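You operate a simulated robot arm through the tools that you are given. There is no shell and no other tool. Be economical: measure what you need, move in short steps, check, and stop when the job is done.

Carry out the task below with a simulated robot arm. There is one attempt and no reset: what you move stays moved.

JOB
Put the black bearing and the silver bearing in the small carton.
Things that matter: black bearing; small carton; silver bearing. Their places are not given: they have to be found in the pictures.

It is judged by the outcome, as a careful person would: the job done as asked, and still so three seconds after it is handed in. It fails if anything else is knocked over, pushed out of place, dropped, spilled or broken.

ROBOT AND FRAMES
A 6-joint arm with a two-finger parallel gripper, fixed in place. Base frame: the origin is at the foot of the arm, x ahead of it, y to its left, z up; the work surface is at about z = 0. Lengths are in m, angles in degrees, forces in N, time in s.
With the tool pointing down near the work surface it reaches from about 0.14 to 0.58 m from the base axis. Its first joint turns from -66.0 to 66.0 degrees. Payload 2.1 kg.
Tool frame: the origin (TCP) lies between the finger pads and is the grasp point; the fingertips stand 0.03 m ahead of it; z points along the fingers, y is the line along which they close. Largest opening 0.094 m; finger width 0.028, thickness 0.01; the body of the gripper, 0.05 by 0.096 m, starts 0.055 m behind the TCP.
Orientation is that of the tool frame in the base frame, as a unit quaternion [x, y, z, w]. With the fingers straight down and closing along the base's y, the tool's x points along the base's -x, its y along +y and its z along -z.

CONTROLS
- The arm moves only by the tool send_rows. Its arguments are lists of equal length, an entry for each row: "linear": the shift along the base's x, y, z in units of 400 mm (1.0 is 400 mm), a list of three; "rot": the turn, a rotation vector about the base's x, y, z in units of 120 degrees (1.0 is 120 degrees), a list of three; "grip": the finger opening in m, from 0 to 0.094. In form: {"linear": [[dx, dy, dz], ...], "rot": [[rx, ry, rz], ...], "grip": [grip, ...]}. A call has 1 to 8 rows; each row is the pose to reach, as a shift and turn from the pose commanded when the call began. A call with a number of a shift or a turn outside -1 to 1 is refused whole. Rows are played at 5 a second. More than 0.05 m and 8.6 degrees between two rows, or a gripper value outside its range, and nothing of the call is played. A pose out of reach is approached as far as the arm can. The call stops where the force on the tool passes 40 N (or 10 N more than at its start, if that is more) or the arm is blocked; 0.2 s more then pass. The fingers move at their own pace (about 0.072 m/s each) and stop on an object; they squeeze with about 44 N. The grip force told is the motor's: it shows also when the fingers shut on nothing. Time passes only in rows, and 0.2 s behind the last, so rows that repeat a pose let the fingers close. It gives the time, the measured TCP pose, the force on the tool (base axes), the opening and the grip force at its end, in the units of the frame above (readings bear some noise), and new pictures: "pictures" is both (left out), scene, wrist or none.
- Cameras (640 x 400 px; columns grow to the right, rows downward): "scene" is fixed at [0.0483, -0.3611, 0.4998]; the picture's right is [0.84, -0.54, 0.00], its down [-0.22, -0.35, -0.91] and it looks along [0.49, 0.77, -0.41] (base axes); focal length 337 px, centre (320, 200). "wrist" rides on the gripper at [-0.037, 0, -0.058] in the tool frame; the picture's right is [0.00, -1.00, 0.00], its down [0.97, 0.00, -0.24] and it looks along [0.24, 0.00, 0.97] (tool axes); focal length 218 px, centre (320, 200).
- measure_at(camera, pixels): there is no depth. For up to 12 entries [column, row, z] of the newest picture of that camera ("zoom" is the newest enlarged one), the place [x, y] in the base frame at which the ray of that pixel passes the height z, good to about 0.002 m. The clock stands still meanwhile.
- close_up(camera, box): a new picture of the part [left, top, right, bottom] of that camera's present view, enlarged. The clock stands still meanwhile.
- hand_in(): hands the job in; it is judged then, once.

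Go step by step. Measure first, check grasps and placings, and put right what went wrong. The budget is 60 turns and 120 pictures, counting those below and the enlarged ones. Unless the task says otherwise, let go and move clear before handing in, and close with one line.

The tools are called after "Request:" by a JSON object that holds its "api" and its "payload". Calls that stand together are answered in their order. send_rows: Moves the arm, as the interface text tells. Its arguments: {"type":"object","properties":{"linear":{"type":"array","items":{"type":"array","items":{"type":"number"}}},"rot":{"type":"array","items":{"type":"array","items":{"type":"number"}}},"grip":{"type":"array","items":{"type":"number"}},"pictures":{"type":"string","enum":["both","scene","wrist","none"]}},"required":["linear","rot","grip"]} The other tools are called the same way: measure_at (camera, pixels) gives the place at which the rays of pixels pass given heights; close_up (camera, box) takes an enlarged picture of a part of a camera's view; hand_in () hands the job in.

At the start:

```text
time: 0.0
tcp_pos: [0.3276, 0.1298, 0.3837]
tool_rot: [0.0, 1.0, 0.0, 0.0]
force: [-0.4, 0.9, 0.3]
grip_width: 0.094
grip_force: 0.0
```

scene: 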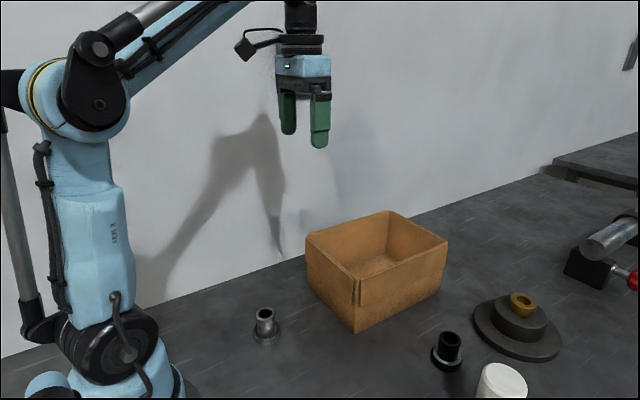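
wrist: 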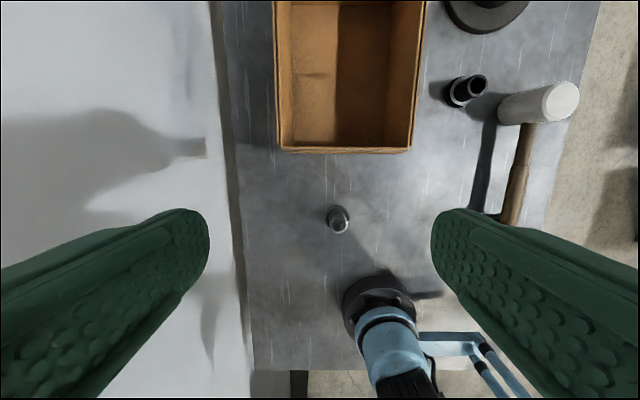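

The wrist picture shows the silver bearing near (338,220), the black one near (465,90), the carton around (345,75), and a mallet close to the black bearing. I'll enlarge and measure these.

Request:
{"api": "close_up", "payload": {"camera": "scene", "box": [220, 280, 540, 400]}}

Request:
{"api": "close_up", "payload": {"camera": "wrist", "box": [260, 0, 600, 250]}}

Request:
{"api": "measure_at", "payload": {"camera": "wrist", "pixels": [[337, 215, 0.0], [341, 226, 0.04], [458, 94, 0.0], [476, 86, 0.04], [279, 148, 0.1], [410, 150, 0.1], [426, 0, 0.1], [274, 0, 0.1], [500, 120, 0.03], [540, 100, 0.06]]}}

Request:
{"api": "measure_at", "payload": {"camera": "scene", "pixels": [[265, 335, 0.0], [265, 314, 0.04], [446, 362, 0.0], [450, 338, 0.04], [355, 333, 0.0], [352, 280, 0.1], [306, 235, 0.1], [447, 241, 0.1], [390, 211, 0.1]]}}

```text
2.00 times, centred on (380, 340) of scene
```

zoom: 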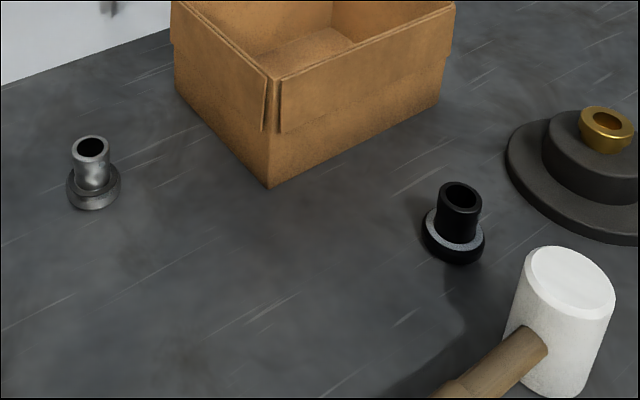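

```text
1.60 times, centred on (430, 125) of wrist
```

zoom: 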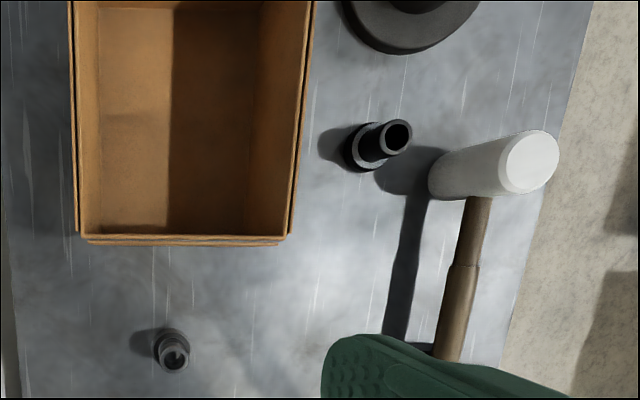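

```text
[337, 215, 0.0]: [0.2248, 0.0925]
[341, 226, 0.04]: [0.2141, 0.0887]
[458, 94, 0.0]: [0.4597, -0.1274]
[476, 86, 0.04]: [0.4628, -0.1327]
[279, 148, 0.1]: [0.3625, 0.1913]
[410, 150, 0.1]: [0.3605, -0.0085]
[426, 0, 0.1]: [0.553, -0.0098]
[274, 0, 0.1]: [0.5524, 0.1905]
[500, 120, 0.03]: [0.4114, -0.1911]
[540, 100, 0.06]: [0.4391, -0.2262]
```

```text
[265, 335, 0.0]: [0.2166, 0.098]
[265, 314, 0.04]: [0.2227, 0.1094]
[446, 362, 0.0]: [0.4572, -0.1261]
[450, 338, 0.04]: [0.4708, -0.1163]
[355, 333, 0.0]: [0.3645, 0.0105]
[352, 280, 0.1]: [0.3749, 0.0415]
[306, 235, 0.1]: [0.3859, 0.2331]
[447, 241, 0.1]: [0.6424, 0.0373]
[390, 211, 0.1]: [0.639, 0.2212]
```

The silver bearing stands at about (0.220, 0.093), about 0.055 m tall, flange down. The carton spans about x 0.36–0.595 and y 0.005–0.188, with its rim at about 0.13. I'll move above the silver bearing at z 0.18 and look again.

Request:
{"api": "send_rows", "payload": {"linear": [[-0.054, -0.018, -0.1], [-0.108, -0.037, -0.2], [-0.162, -0.055, -0.3], [-0.216, -0.074, -0.4], [-0.269, -0.092, -0.509], [-0.269, -0.092, -0.509]], "rot": [[0, 0, 0], [0, 0, 0], [0, 0, 0], [0, 0, 0], [0, 0, 0], [0, 0, 0]], "grip": [0.094, 0.094, 0.094, 0.094, 0.094, 0.094]}}

```text
time: 1.4
tcp_pos: [0.2207, 0.0922, 0.1801]
tool_rot: [0.001, 1.0, 0.001, 0.0]
force: [-0.1, -0.5, 0.6]
grip_width: 0.094
grip_force: 0.1
```

scene: 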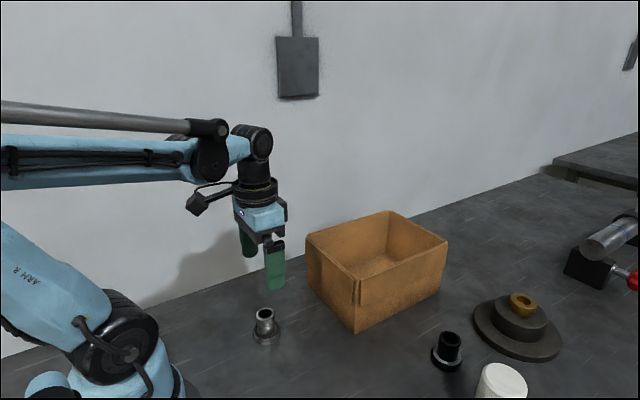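
wrist: 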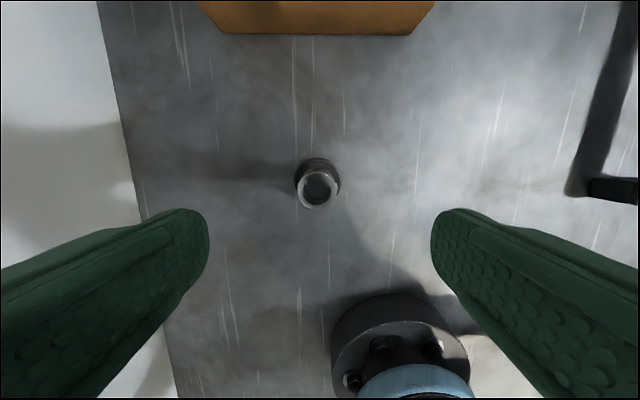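

Request:
{"api": "close_up", "payload": {"camera": "wrist", "box": [270, 150, 370, 220]}}

Request:
{"api": "measure_at", "payload": {"camera": "wrist", "pixels": [[319, 188, 0.055], [319, 188, 0.05], [303, 188, 0.055], [336, 188, 0.055], [317, 178, 0.007], [294, 178, 0.01], [341, 178, 0.01]]}}

```text
5.71 times, centred on (320, 185) of wrist
```

zoom: 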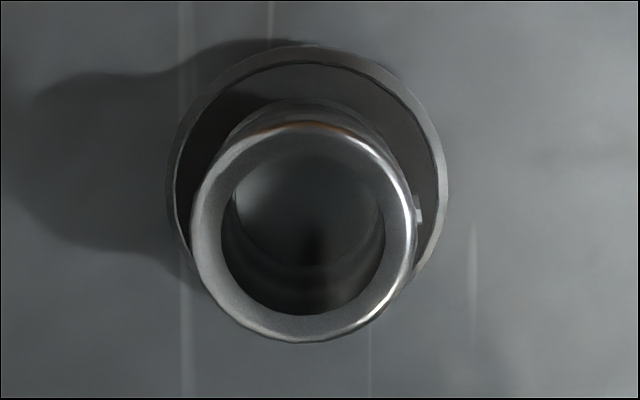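

```text
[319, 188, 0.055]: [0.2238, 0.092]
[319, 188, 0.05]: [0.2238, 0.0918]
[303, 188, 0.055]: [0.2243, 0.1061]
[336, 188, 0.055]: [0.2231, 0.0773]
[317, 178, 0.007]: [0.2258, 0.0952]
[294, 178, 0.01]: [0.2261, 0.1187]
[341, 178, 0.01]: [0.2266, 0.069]
```

The enlarged view puts the silver bearing's axis at about (0.222, 0.094), with a tube about 0.033 wide and a flange about 0.05. I'll lower the fingertips to just above the flange and close on the tube.

Request:
{"api": "send_rows", "payload": {"linear": [[0.005, 0.0025, -0.1], [0.005, 0.0025, -0.2], [0.005, 0.0025, -0.27], [0.005, 0.0025, -0.32], [0.005, 0.0025, -0.32], [0.005, 0.0025, -0.32], [0.005, 0.0025, -0.32], [0.005, 0.0025, -0.32]], "rot": [[0, 0, 0], [0, 0, 0], [0, 0, 0], [0, 0, 0], [0, 0, 0], [0, 0, 0], [0, 0, 0], [0, 0, 0]], "grip": [0.094, 0.094, 0.094, 0.094, 0.094, 0.02, 0.02, 0.02]}}

```text
time: 3.2
tcp_pos: [0.2222, 0.0934, 0.0498]
tool_rot: [0.001, 1.0, 0.002, 0.0]
force: [-0.2, -0.6, 0.5]
grip_width: 0.0342
grip_force: 43.6
```

scene: 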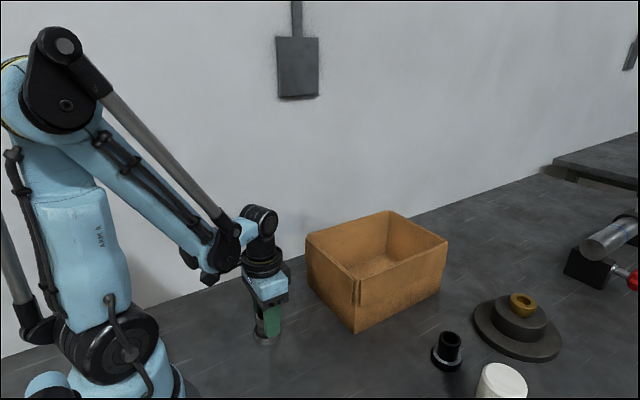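
wrist: 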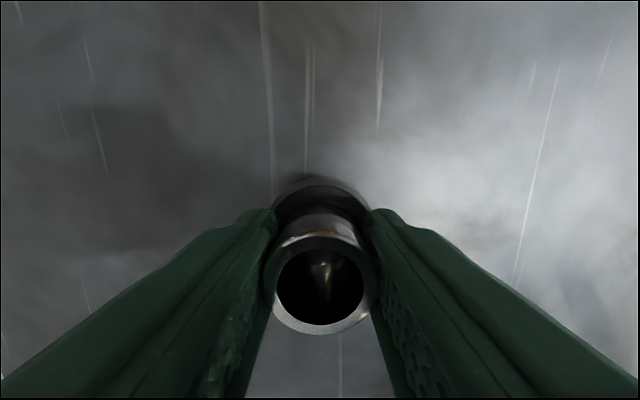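

The fingers stopped at 0.034 m with 44 N, so the tube is held. I'll lift to about z 0.24.

Request:
{"api": "send_rows", "payload": {"linear": [[0, 0, 0.05], [0, 0, 0.15], [0, 0, 0.26], [0, 0, 0.37], [0, 0, 0.48], [0, 0, 0.48]], "rot": [[0, 0, 0], [0, 0, 0], [0, 0, 0], [0, 0, 0], [0, 0, 0], [0, 0, 0]], "grip": [0.02, 0.02, 0.02, 0.02, 0.02, 0.02]}}

```text
time: 4.6
tcp_pos: [0.2249, 0.0938, 0.2415]
tool_rot: [0.0, 1.0, 0.001, 0.0]
force: [-0.5, 0.5, -2.7]
grip_width: 0.0342
grip_force: 44.1
```

scene: 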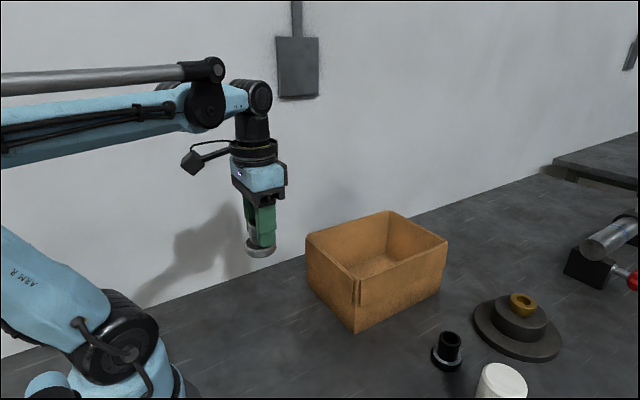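
wrist: 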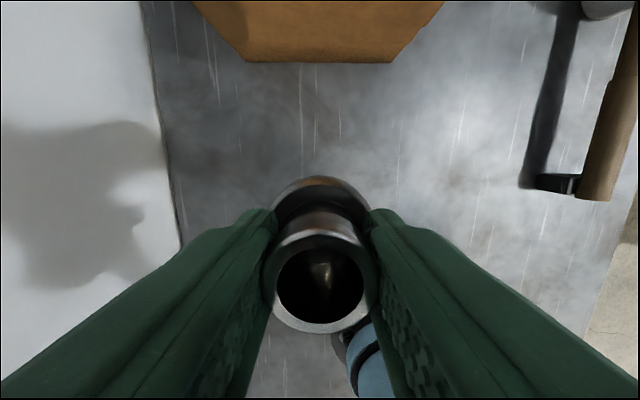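

The bearing is held in the lift. Its base is at about z 0.19, well clear of the 0.13 rim. I'll carry it over the far half of the carton at x of about 0.515.

Request:
{"api": "send_rows", "payload": {"linear": [[0.06, 0, 0], [0.17, 0.005, 0], [0.29, 0.005, 0], [0.41, 0.005, 0], [0.53, 0.005, 0], [0.64, 0.005, 0], [0.73, 0.005, 0], [0.73, 0.005, 0]], "rot": [[0, 0, 0], [0, 0, 0], [0, 0, 0], [0, 0, 0], [0, 0, 0], [0, 0, 0], [0, 0, 0], [0, 0, 0]], "grip": [0.02, 0.02, 0.02, 0.02, 0.02, 0.02, 0.02, 0.02]}}

```text
time: 6.4
tcp_pos: [0.5147, 0.0945, 0.2433]
tool_rot: [0.0, 1.0, 0.001, 0.0]
force: [-0.5, -0.3, -2.0]
grip_width: 0.0341
grip_force: 44.1
```

scene: 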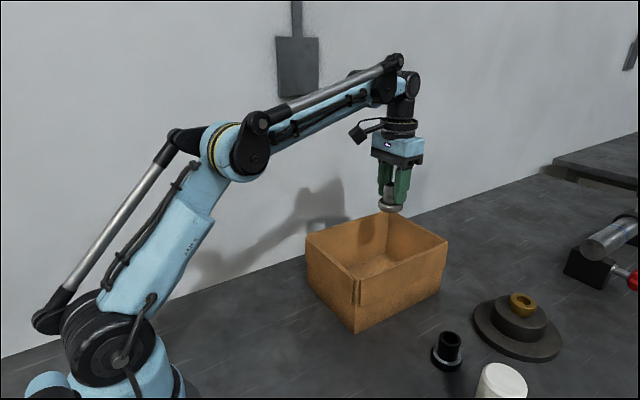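
wrist: 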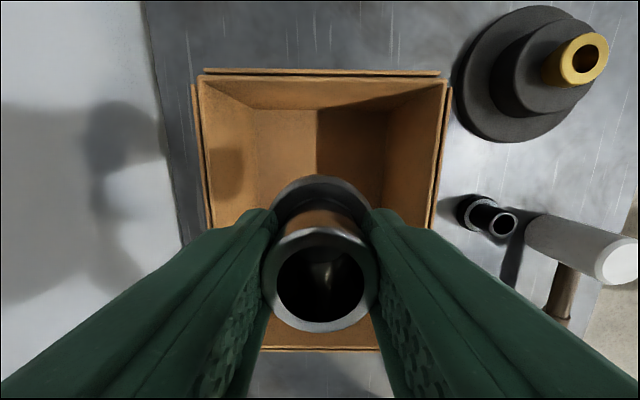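

The bearing is above the carton. I'll verify the rim's position before lowering.

Request:
{"api": "measure_at", "payload": {"camera": "wrist", "pixels": [[205, 85, 0.13], [445, 85, 0.13], [320, 348, 0.13], [262, 110, 0.005], [380, 110, 0.005], [438, 180, 0.13], [207, 180, 0.13]]}}

```text
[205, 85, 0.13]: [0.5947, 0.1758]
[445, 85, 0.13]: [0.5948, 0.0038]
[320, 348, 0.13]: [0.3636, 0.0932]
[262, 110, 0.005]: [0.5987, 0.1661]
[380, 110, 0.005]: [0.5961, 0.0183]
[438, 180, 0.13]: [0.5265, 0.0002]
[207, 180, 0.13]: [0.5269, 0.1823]
```

The carton is confirmed at x 0.364–0.597 and y 0.003–0.18, so the target is well inside. I'll lower to just above the floor.

Request:
{"api": "send_rows", "payload": {"linear": [[0, -0.005, -0.08], [0, -0.008, -0.18], [0, -0.008, -0.28], [0, -0.008, -0.37], [0, -0.008, -0.43], [0, -0.008, -0.465], [0, -0.008, -0.465]], "rot": [[0, 0, 0], [0, 0, 0], [0, 0, 0], [0, 0, 0], [0, 0, 0], [0, 0, 0], [0, 0, 0]], "grip": [0.02, 0.02, 0.02, 0.02, 0.02, 0.02, 0.02]}}

```text
time: 8.0
tcp_pos: [0.513, 0.0917, 0.0574]
tool_rot: [0.0, 1.0, 0.001, 0.0]
force: [0.0, 0.6, -2.7]
grip_width: 0.0338
grip_force: 44.0
```

scene: 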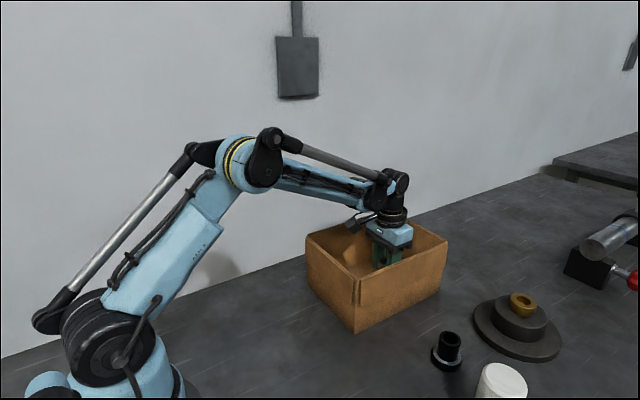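
wrist: 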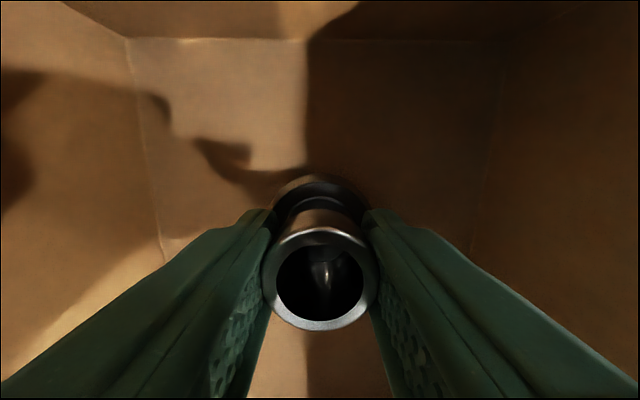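

There is no contact yet, so I'll ease down a few mm.

Request:
{"api": "send_rows", "payload": {"linear": [[0, 0, -0.005], [0, 0, -0.008], [0, 0, -0.008]], "rot": [[0, 0, 0], [0, 0, 0], [0, 0, 0]], "grip": [0.02, 0.02, 0.02], "pictures": "none"}}

```text
time: 8.8
tcp_pos: [0.5139, 0.0941, 0.0572]
tool_rot: [0.001, 1.0, 0.001, 0.0]
force: [-0.3, 0.2, -3.9]
grip_width: 0.0334
grip_force: 43.9
```

Still no upward force, so I'll go down a little further.

Request:
{"api": "send_rows", "payload": {"linear": [[0, 0, -0.004], [0, 0, -0.008], [0, 0, -0.008]], "rot": [[0, 0, 0], [0, 0, 0], [0, 0, 0]], "grip": [0.02, 0.02, 0.02], "pictures": "none"}}

```text
time: 9.6
tcp_pos: [0.5131, 0.093, 0.0528]
tool_rot: [0.001, 1.0, 0.0, 0.0]
force: [-2.4, 2.0, 32.9]
grip_width: 0.0334
grip_force: 44.4
```

It touched the floor (33 N upward). I'll back off slightly, open, and rise.

Request:
{"api": "send_rows", "payload": {"linear": [[0, 0, 0.003], [0, 0, 0.003], [0, 0, 0.003], [0, 0, 0.003], [0, 0, 0.08], [0, 0, 0.2], [0, 0, 0.32], [0, 0, 0.44]], "rot": [[0, 0, 0], [0, 0, 0], [0, 0, 0], [0, 0, 0], [0, 0, 0], [0, 0, 0], [0, 0, 0], [0, 0, 0]], "grip": [0.034, 0.08, 0.08, 0.08, 0.08, 0.08, 0.08, 0.08]}}

```text
time: 11.4
tcp_pos: [0.5136, 0.094, 0.2281]
tool_rot: [0.0, 1.0, 0.001, 0.0]
force: [-0.2, -0.3, 0.3]
grip_width: 0.0797
grip_force: 0.0
```

scene: 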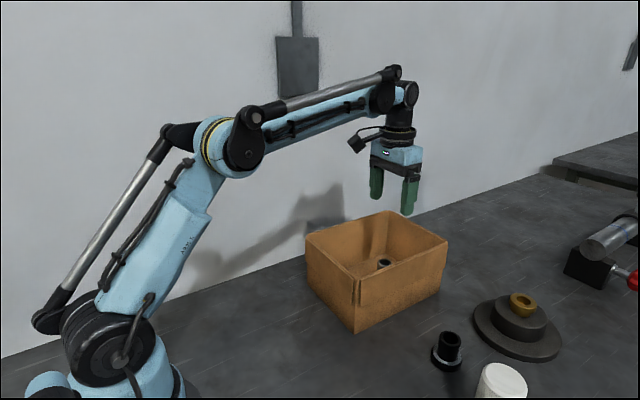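
wrist: 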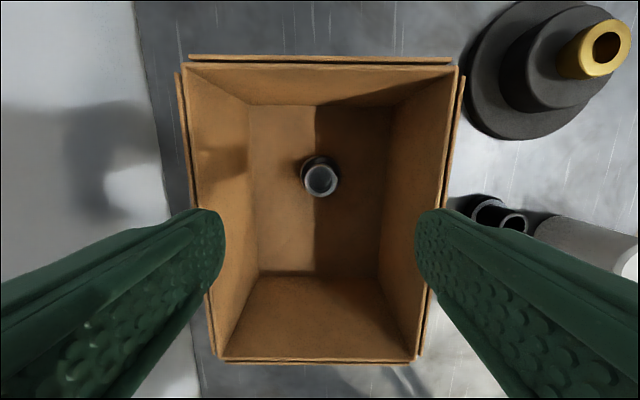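

The silver bearing stands upright on the carton floor at (320,178). Next I'll map the surroundings of the black bearing: the mallet head standing at its right and the stepped base.

Request:
{"api": "measure_at", "payload": {"camera": "wrist", "pixels": [[487, 210, 0.01], [514, 221, 0.055], [470, 90, 0.0], [500, 135, 0.0], [540, 235, 0.02]]}}

Request:
{"api": "close_up", "payload": {"camera": "scene", "box": [400, 280, 592, 400]}}

Request:
{"api": "measure_at", "payload": {"camera": "scene", "pixels": [[475, 312, 0.0], [478, 335, 0.0], [485, 370, 0.09], [527, 375, 0.09], [446, 362, 0.01], [450, 338, 0.055], [505, 365, 0.09]]}}

```text
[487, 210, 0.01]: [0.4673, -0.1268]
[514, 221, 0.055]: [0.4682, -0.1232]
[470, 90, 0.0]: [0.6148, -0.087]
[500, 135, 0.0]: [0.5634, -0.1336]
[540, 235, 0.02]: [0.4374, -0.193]
```

```text
3.33 times, centred on (496, 340) of scene
```

zoom: 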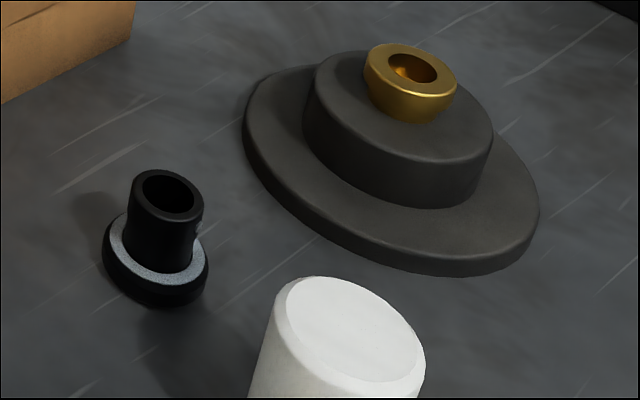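

```text
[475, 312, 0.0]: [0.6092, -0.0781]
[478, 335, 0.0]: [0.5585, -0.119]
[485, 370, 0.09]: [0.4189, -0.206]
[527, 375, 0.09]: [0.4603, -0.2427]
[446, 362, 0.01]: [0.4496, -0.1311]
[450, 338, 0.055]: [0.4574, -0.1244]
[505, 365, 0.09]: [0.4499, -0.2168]
```

The black bearing is at about (0.46, -0.126), the mallet head starts at about y -0.185, and the stepped base at about x 0.555. I'll turn the gripper 90° so it closes along x, clear of the mallet, while moving over.

Request:
{"api": "send_rows", "payload": {"linear": [[-0.01, -0.04, 0.01], [-0.03, -0.11, 0.02], [-0.045, -0.18, 0.02], [-0.06, -0.25, 0.02], [-0.075, -0.32, 0.02], [-0.09, -0.38, 0.02], [-0.1, -0.43, 0.02], [-0.11, -0.47, 0.02]], "rot": [[0, 0, 0.068], [0, 0, 0.136], [0, 0, 0.204], [0, 0, 0.272], [0, 0, 0.34], [0, 0, 0.408], [0, 0, 0.476], [0, 0, 0.544]], "grip": [0.08, 0.08, 0.08, 0.08, 0.08, 0.08, 0.08, 0.08], "pictures": "none"}}

Request:
{"api": "send_rows", "payload": {"linear": [[-0.01, -0.03, -0.04], [-0.02, -0.06, -0.08], [-0.025, -0.077, -0.12], [-0.025, -0.077, -0.15], [-0.025, -0.077, -0.15]], "rot": [[0, 0, 0.068], [0, 0, 0.136], [0, 0, 0.206], [0, 0, 0.206], [0, 0, 0.206]], "grip": [0.08, 0.08, 0.08, 0.08, 0.08]}}

```text
time: 13.2
tcp_pos: [0.4701, -0.0956, 0.2385]
tool_rot: [-0.54, 0.842, 0.001, -0.001]
force: [0.1, -0.4, 0.8]
grip_width: 0.0799
grip_force: 0.2
```

```text
time: 14.4
tcp_pos: [0.4587, -0.1259, 0.1755]
tool_rot: [-0.707, 0.707, 0.001, -0.001]
force: [0.0, -0.1, -0.3]
grip_width: 0.0801
grip_force: 0.1
```

scene: 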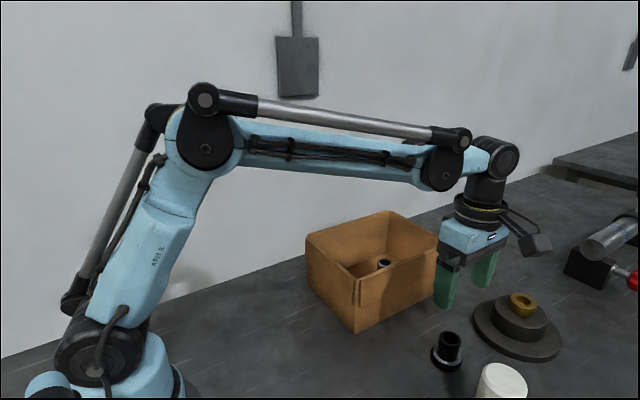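
wrist: 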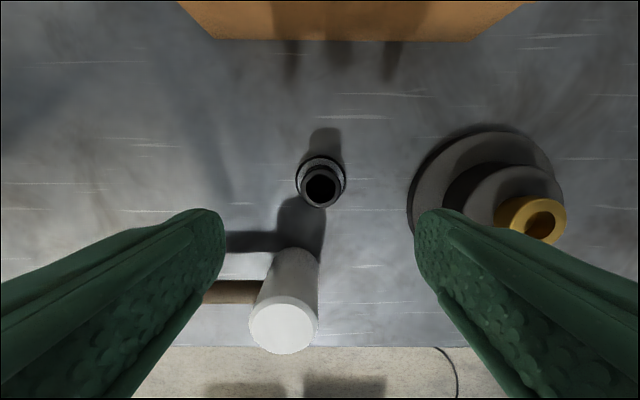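

The gripper is aligned above the black bearing at (322,186), and the fingers straddle it along x. I'll refine the centre.

Request:
{"api": "close_up", "payload": {"camera": "wrist", "box": [270, 145, 370, 215]}}

Request:
{"api": "measure_at", "payload": {"camera": "wrist", "pixels": [[322, 188, 0.055], [320, 178, 0.01], [318, 250, 0.05], [285, 250, 0.0], [408, 205, 0.01], [283, 325, 0.09], [270, 300, 0.09]]}}

```text
5.71 times, centred on (320, 180) of wrist
```

zoom: 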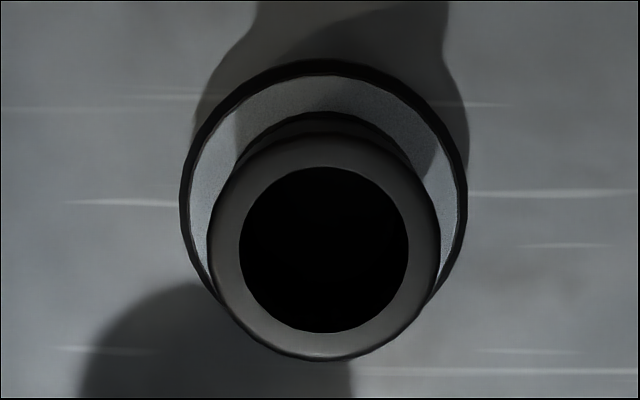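

```text
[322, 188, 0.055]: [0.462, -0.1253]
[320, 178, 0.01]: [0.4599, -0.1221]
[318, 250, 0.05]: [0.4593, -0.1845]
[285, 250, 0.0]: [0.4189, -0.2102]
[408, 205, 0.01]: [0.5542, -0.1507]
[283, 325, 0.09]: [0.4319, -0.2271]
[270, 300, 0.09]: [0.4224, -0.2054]
```

The centre is at (0.4605, -0.126), which matches the TCP. I'll descend to grasp.

Request:
{"api": "send_rows", "payload": {"linear": [[0.001, 0, -0.09], [0.001, 0, -0.18], [0.001, 0, -0.26], [0.001, 0, -0.308], [0.001, 0, -0.308], [0.001, 0, -0.308], [0.001, 0, -0.308], [0.001, 0, -0.308]], "rot": [[0, 0, 0], [0, 0, 0], [0, 0, 0], [0, 0, 0], [0, 0, 0], [0, 0, 0], [0, 0, 0], [0, 0, 0]], "grip": [0.08, 0.08, 0.08, 0.08, 0.08, 0.02, 0.02, 0.02]}}

```text
time: 16.2
tcp_pos: [0.4594, -0.1246, 0.0526]
tool_rot: [0.707, -0.707, -0.002, 0.001]
force: [0.8, 0.8, -0.1]
grip_width: 0.0339
grip_force: 44.3
```

scene: 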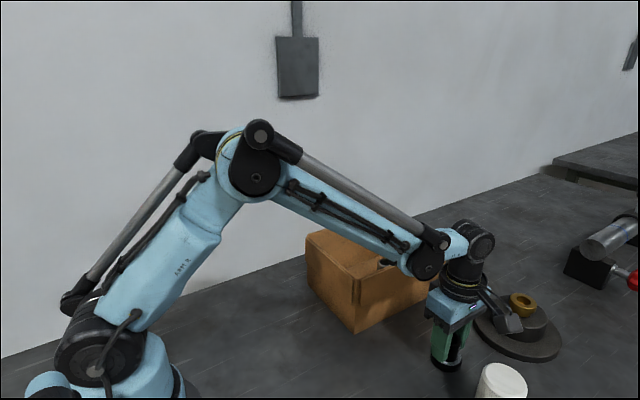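
wrist: 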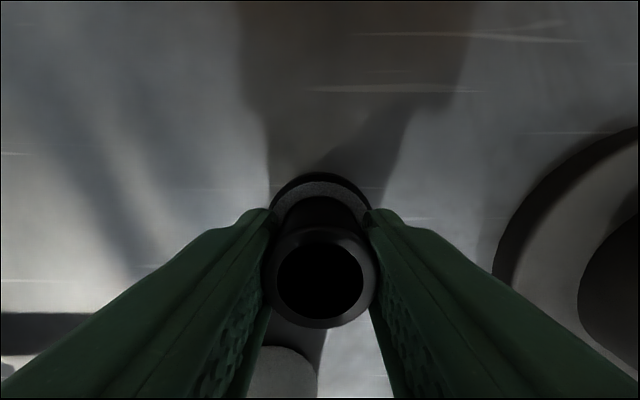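

The black bearing is gripped at 0.034 m with 44 N. I'll lift straight up.

Request:
{"api": "send_rows", "payload": {"linear": [[0, 0, 0.05], [0, 0, 0.15], [0, 0, 0.26], [0, 0, 0.37], [0, 0, 0.48], [0, 0, 0.48]], "rot": [[0, 0, 0], [0, 0, 0], [0, 0, 0], [0, 0, 0], [0, 0, 0], [0, 0, 0]], "grip": [0.02, 0.02, 0.02, 0.02, 0.02, 0.02]}}

```text
time: 17.6
tcp_pos: [0.4579, -0.1262, 0.2437]
tool_rot: [-0.707, 0.707, 0.001, 0.0]
force: [0.9, 0.1, -2.8]
grip_width: 0.0339
grip_force: 44.1
```

scene: 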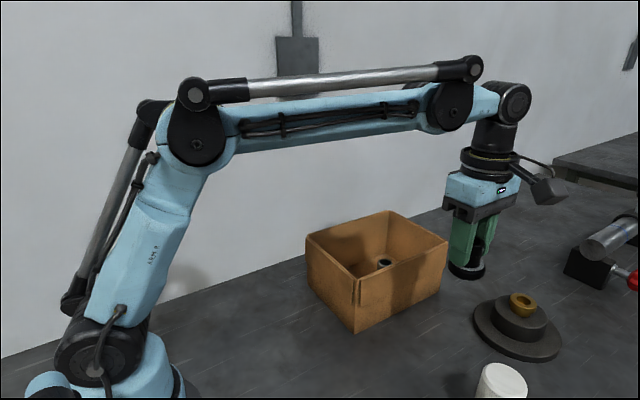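
wrist: 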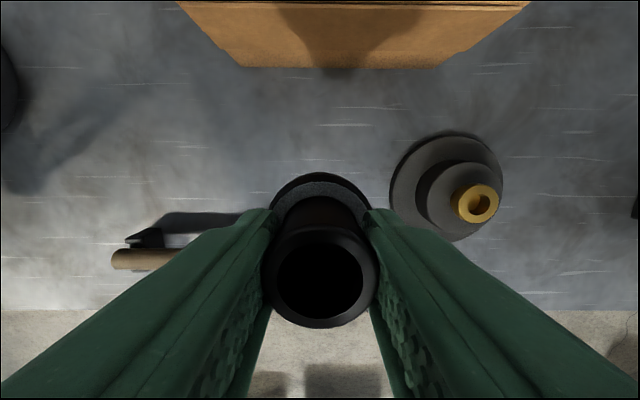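

It lifted cleanly. I'll carry it over the near half of the carton at about (0.428, 0.10), keeping this orientation.

Request:
{"api": "send_rows", "payload": {"linear": [[-0.01, 0.05, 0], [-0.025, 0.15, 0], [-0.04, 0.26, 0], [-0.055, 0.37, 0], [-0.07, 0.47, 0], [-0.081, 0.54, 0], [-0.081, 0.565, 0], [-0.081, 0.565, 0]], "rot": [[0, 0, 0], [0, 0, 0], [0, 0, 0], [0, 0, 0], [0, 0, 0], [0, 0, 0], [0, 0, 0], [0, 0, 0]], "grip": [0.02, 0.02, 0.02, 0.02, 0.02, 0.02, 0.02, 0.02]}}

```text
time: 19.4
tcp_pos: [0.43, 0.0993, 0.2463]
tool_rot: [-0.707, 0.707, 0.001, -0.001]
force: [-0.2, -0.6, -2.0]
grip_width: 0.0337
grip_force: 44.3
```

scene: 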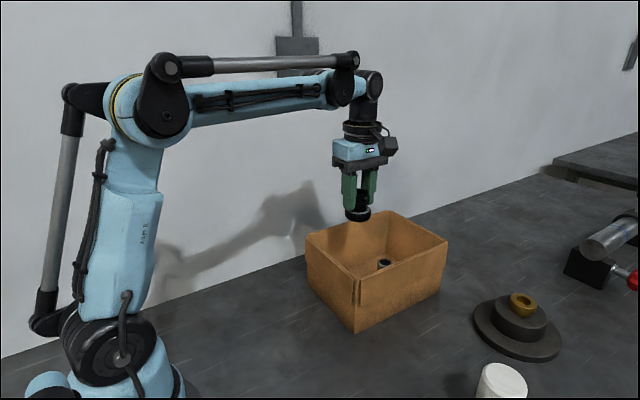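
wrist: 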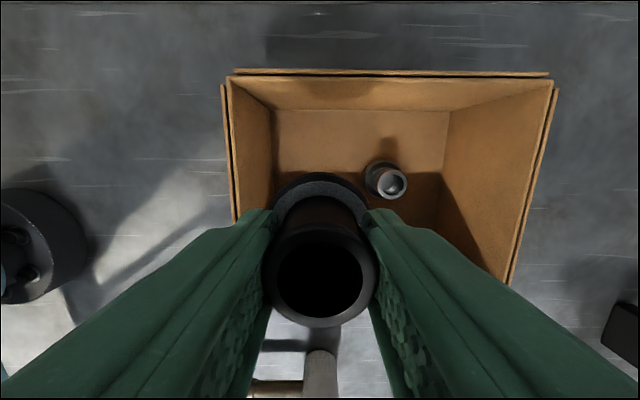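

I'll shift 5 mm toward the middle for wall clearance and lower to just above the floor.

Request:
{"api": "send_rows", "payload": {"linear": [[0.0125, 0, -0.08], [0.0125, 0, -0.18], [0.0125, 0, -0.28], [0.0125, 0, -0.37], [0.0125, 0, -0.43], [0.0125, 0, -0.465], [0.0125, 0, -0.465]], "rot": [[0, 0, 0], [0, 0, 0], [0, 0, 0], [0, 0, 0], [0, 0, 0], [0, 0, 0], [0, 0, 0]], "grip": [0.02, 0.02, 0.02, 0.02, 0.02, 0.02, 0.02]}}

```text
time: 21.0
tcp_pos: [0.4357, 0.1015, 0.0592]
tool_rot: [0.707, -0.707, -0.001, 0.0]
force: [0.6, 1.1, -2.1]
grip_width: 0.0335
grip_force: 43.5
```

scene: 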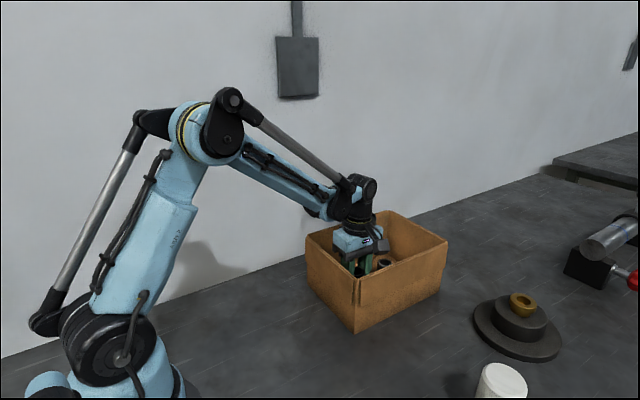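
wrist: 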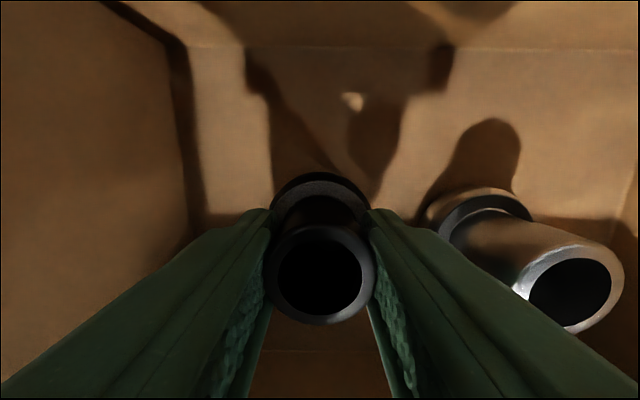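

No contact with anything. I'll ease down toward floor contact.

Request:
{"api": "send_rows", "payload": {"linear": [[0, 0, -0.004], [0, 0, -0.007], [0, 0, -0.009], [0, 0, -0.009]], "rot": [[0, 0, 0], [0, 0, 0], [0, 0, 0], [0, 0, 0]], "grip": [0.02, 0.02, 0.02, 0.02], "pictures": "none"}}

```text
time: 22.0
tcp_pos: [0.4346, 0.1012, 0.0574]
tool_rot: [-0.707, 0.707, -0.001, 0.001]
force: [9.0, -1.3, 25.8]
grip_width: 0.0335
grip_force: 44.2
```

It has touched the floor (26 N). I'll open slightly to stay clear of the silver bearing, then rise.

Request:
{"api": "send_rows", "payload": {"linear": [[0, 0, 0.002], [0, 0, 0.002], [0, 0, 0.002], [0, 0, 0.05], [0, 0, 0.13], [0, 0, 0.24], [0, 0, 0.36], [0, 0, 0.46]], "rot": [[0, 0, 0], [0, 0, 0], [0, 0, 0], [0, 0, 0], [0, 0, 0], [0, 0, 0], [0, 0, 0], [0, 0, 0]], "grip": [0.034, 0.05, 0.05, 0.05, 0.05, 0.05, 0.05, 0.05]}}

```text
time: 23.8
tcp_pos: [0.4342, 0.1002, 0.2401]
tool_rot: [0.707, -0.707, -0.001, 0.0]
force: [-0.3, -0.3, 0.0]
grip_width: 0.0501
grip_force: 0.0
```

scene: 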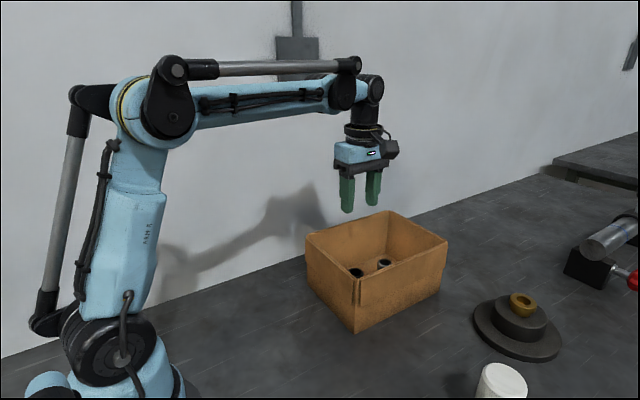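
wrist: 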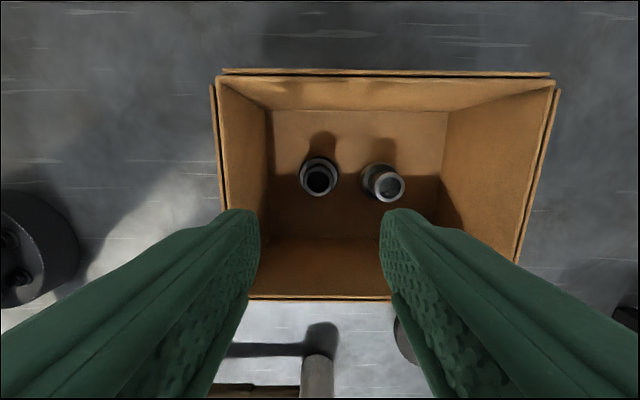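

Both bearings stand upright in the carton, at (319,176) and (385,182). The gripper is clear, and the carton, mallet and stepped base are where they were, so I'm handing in.

Request:
{"api": "hand_in", "payload": {}}

```text
The job is handed in.
```

The black and silver bearings are both standing upright in the small carton, and nothing else was moved.
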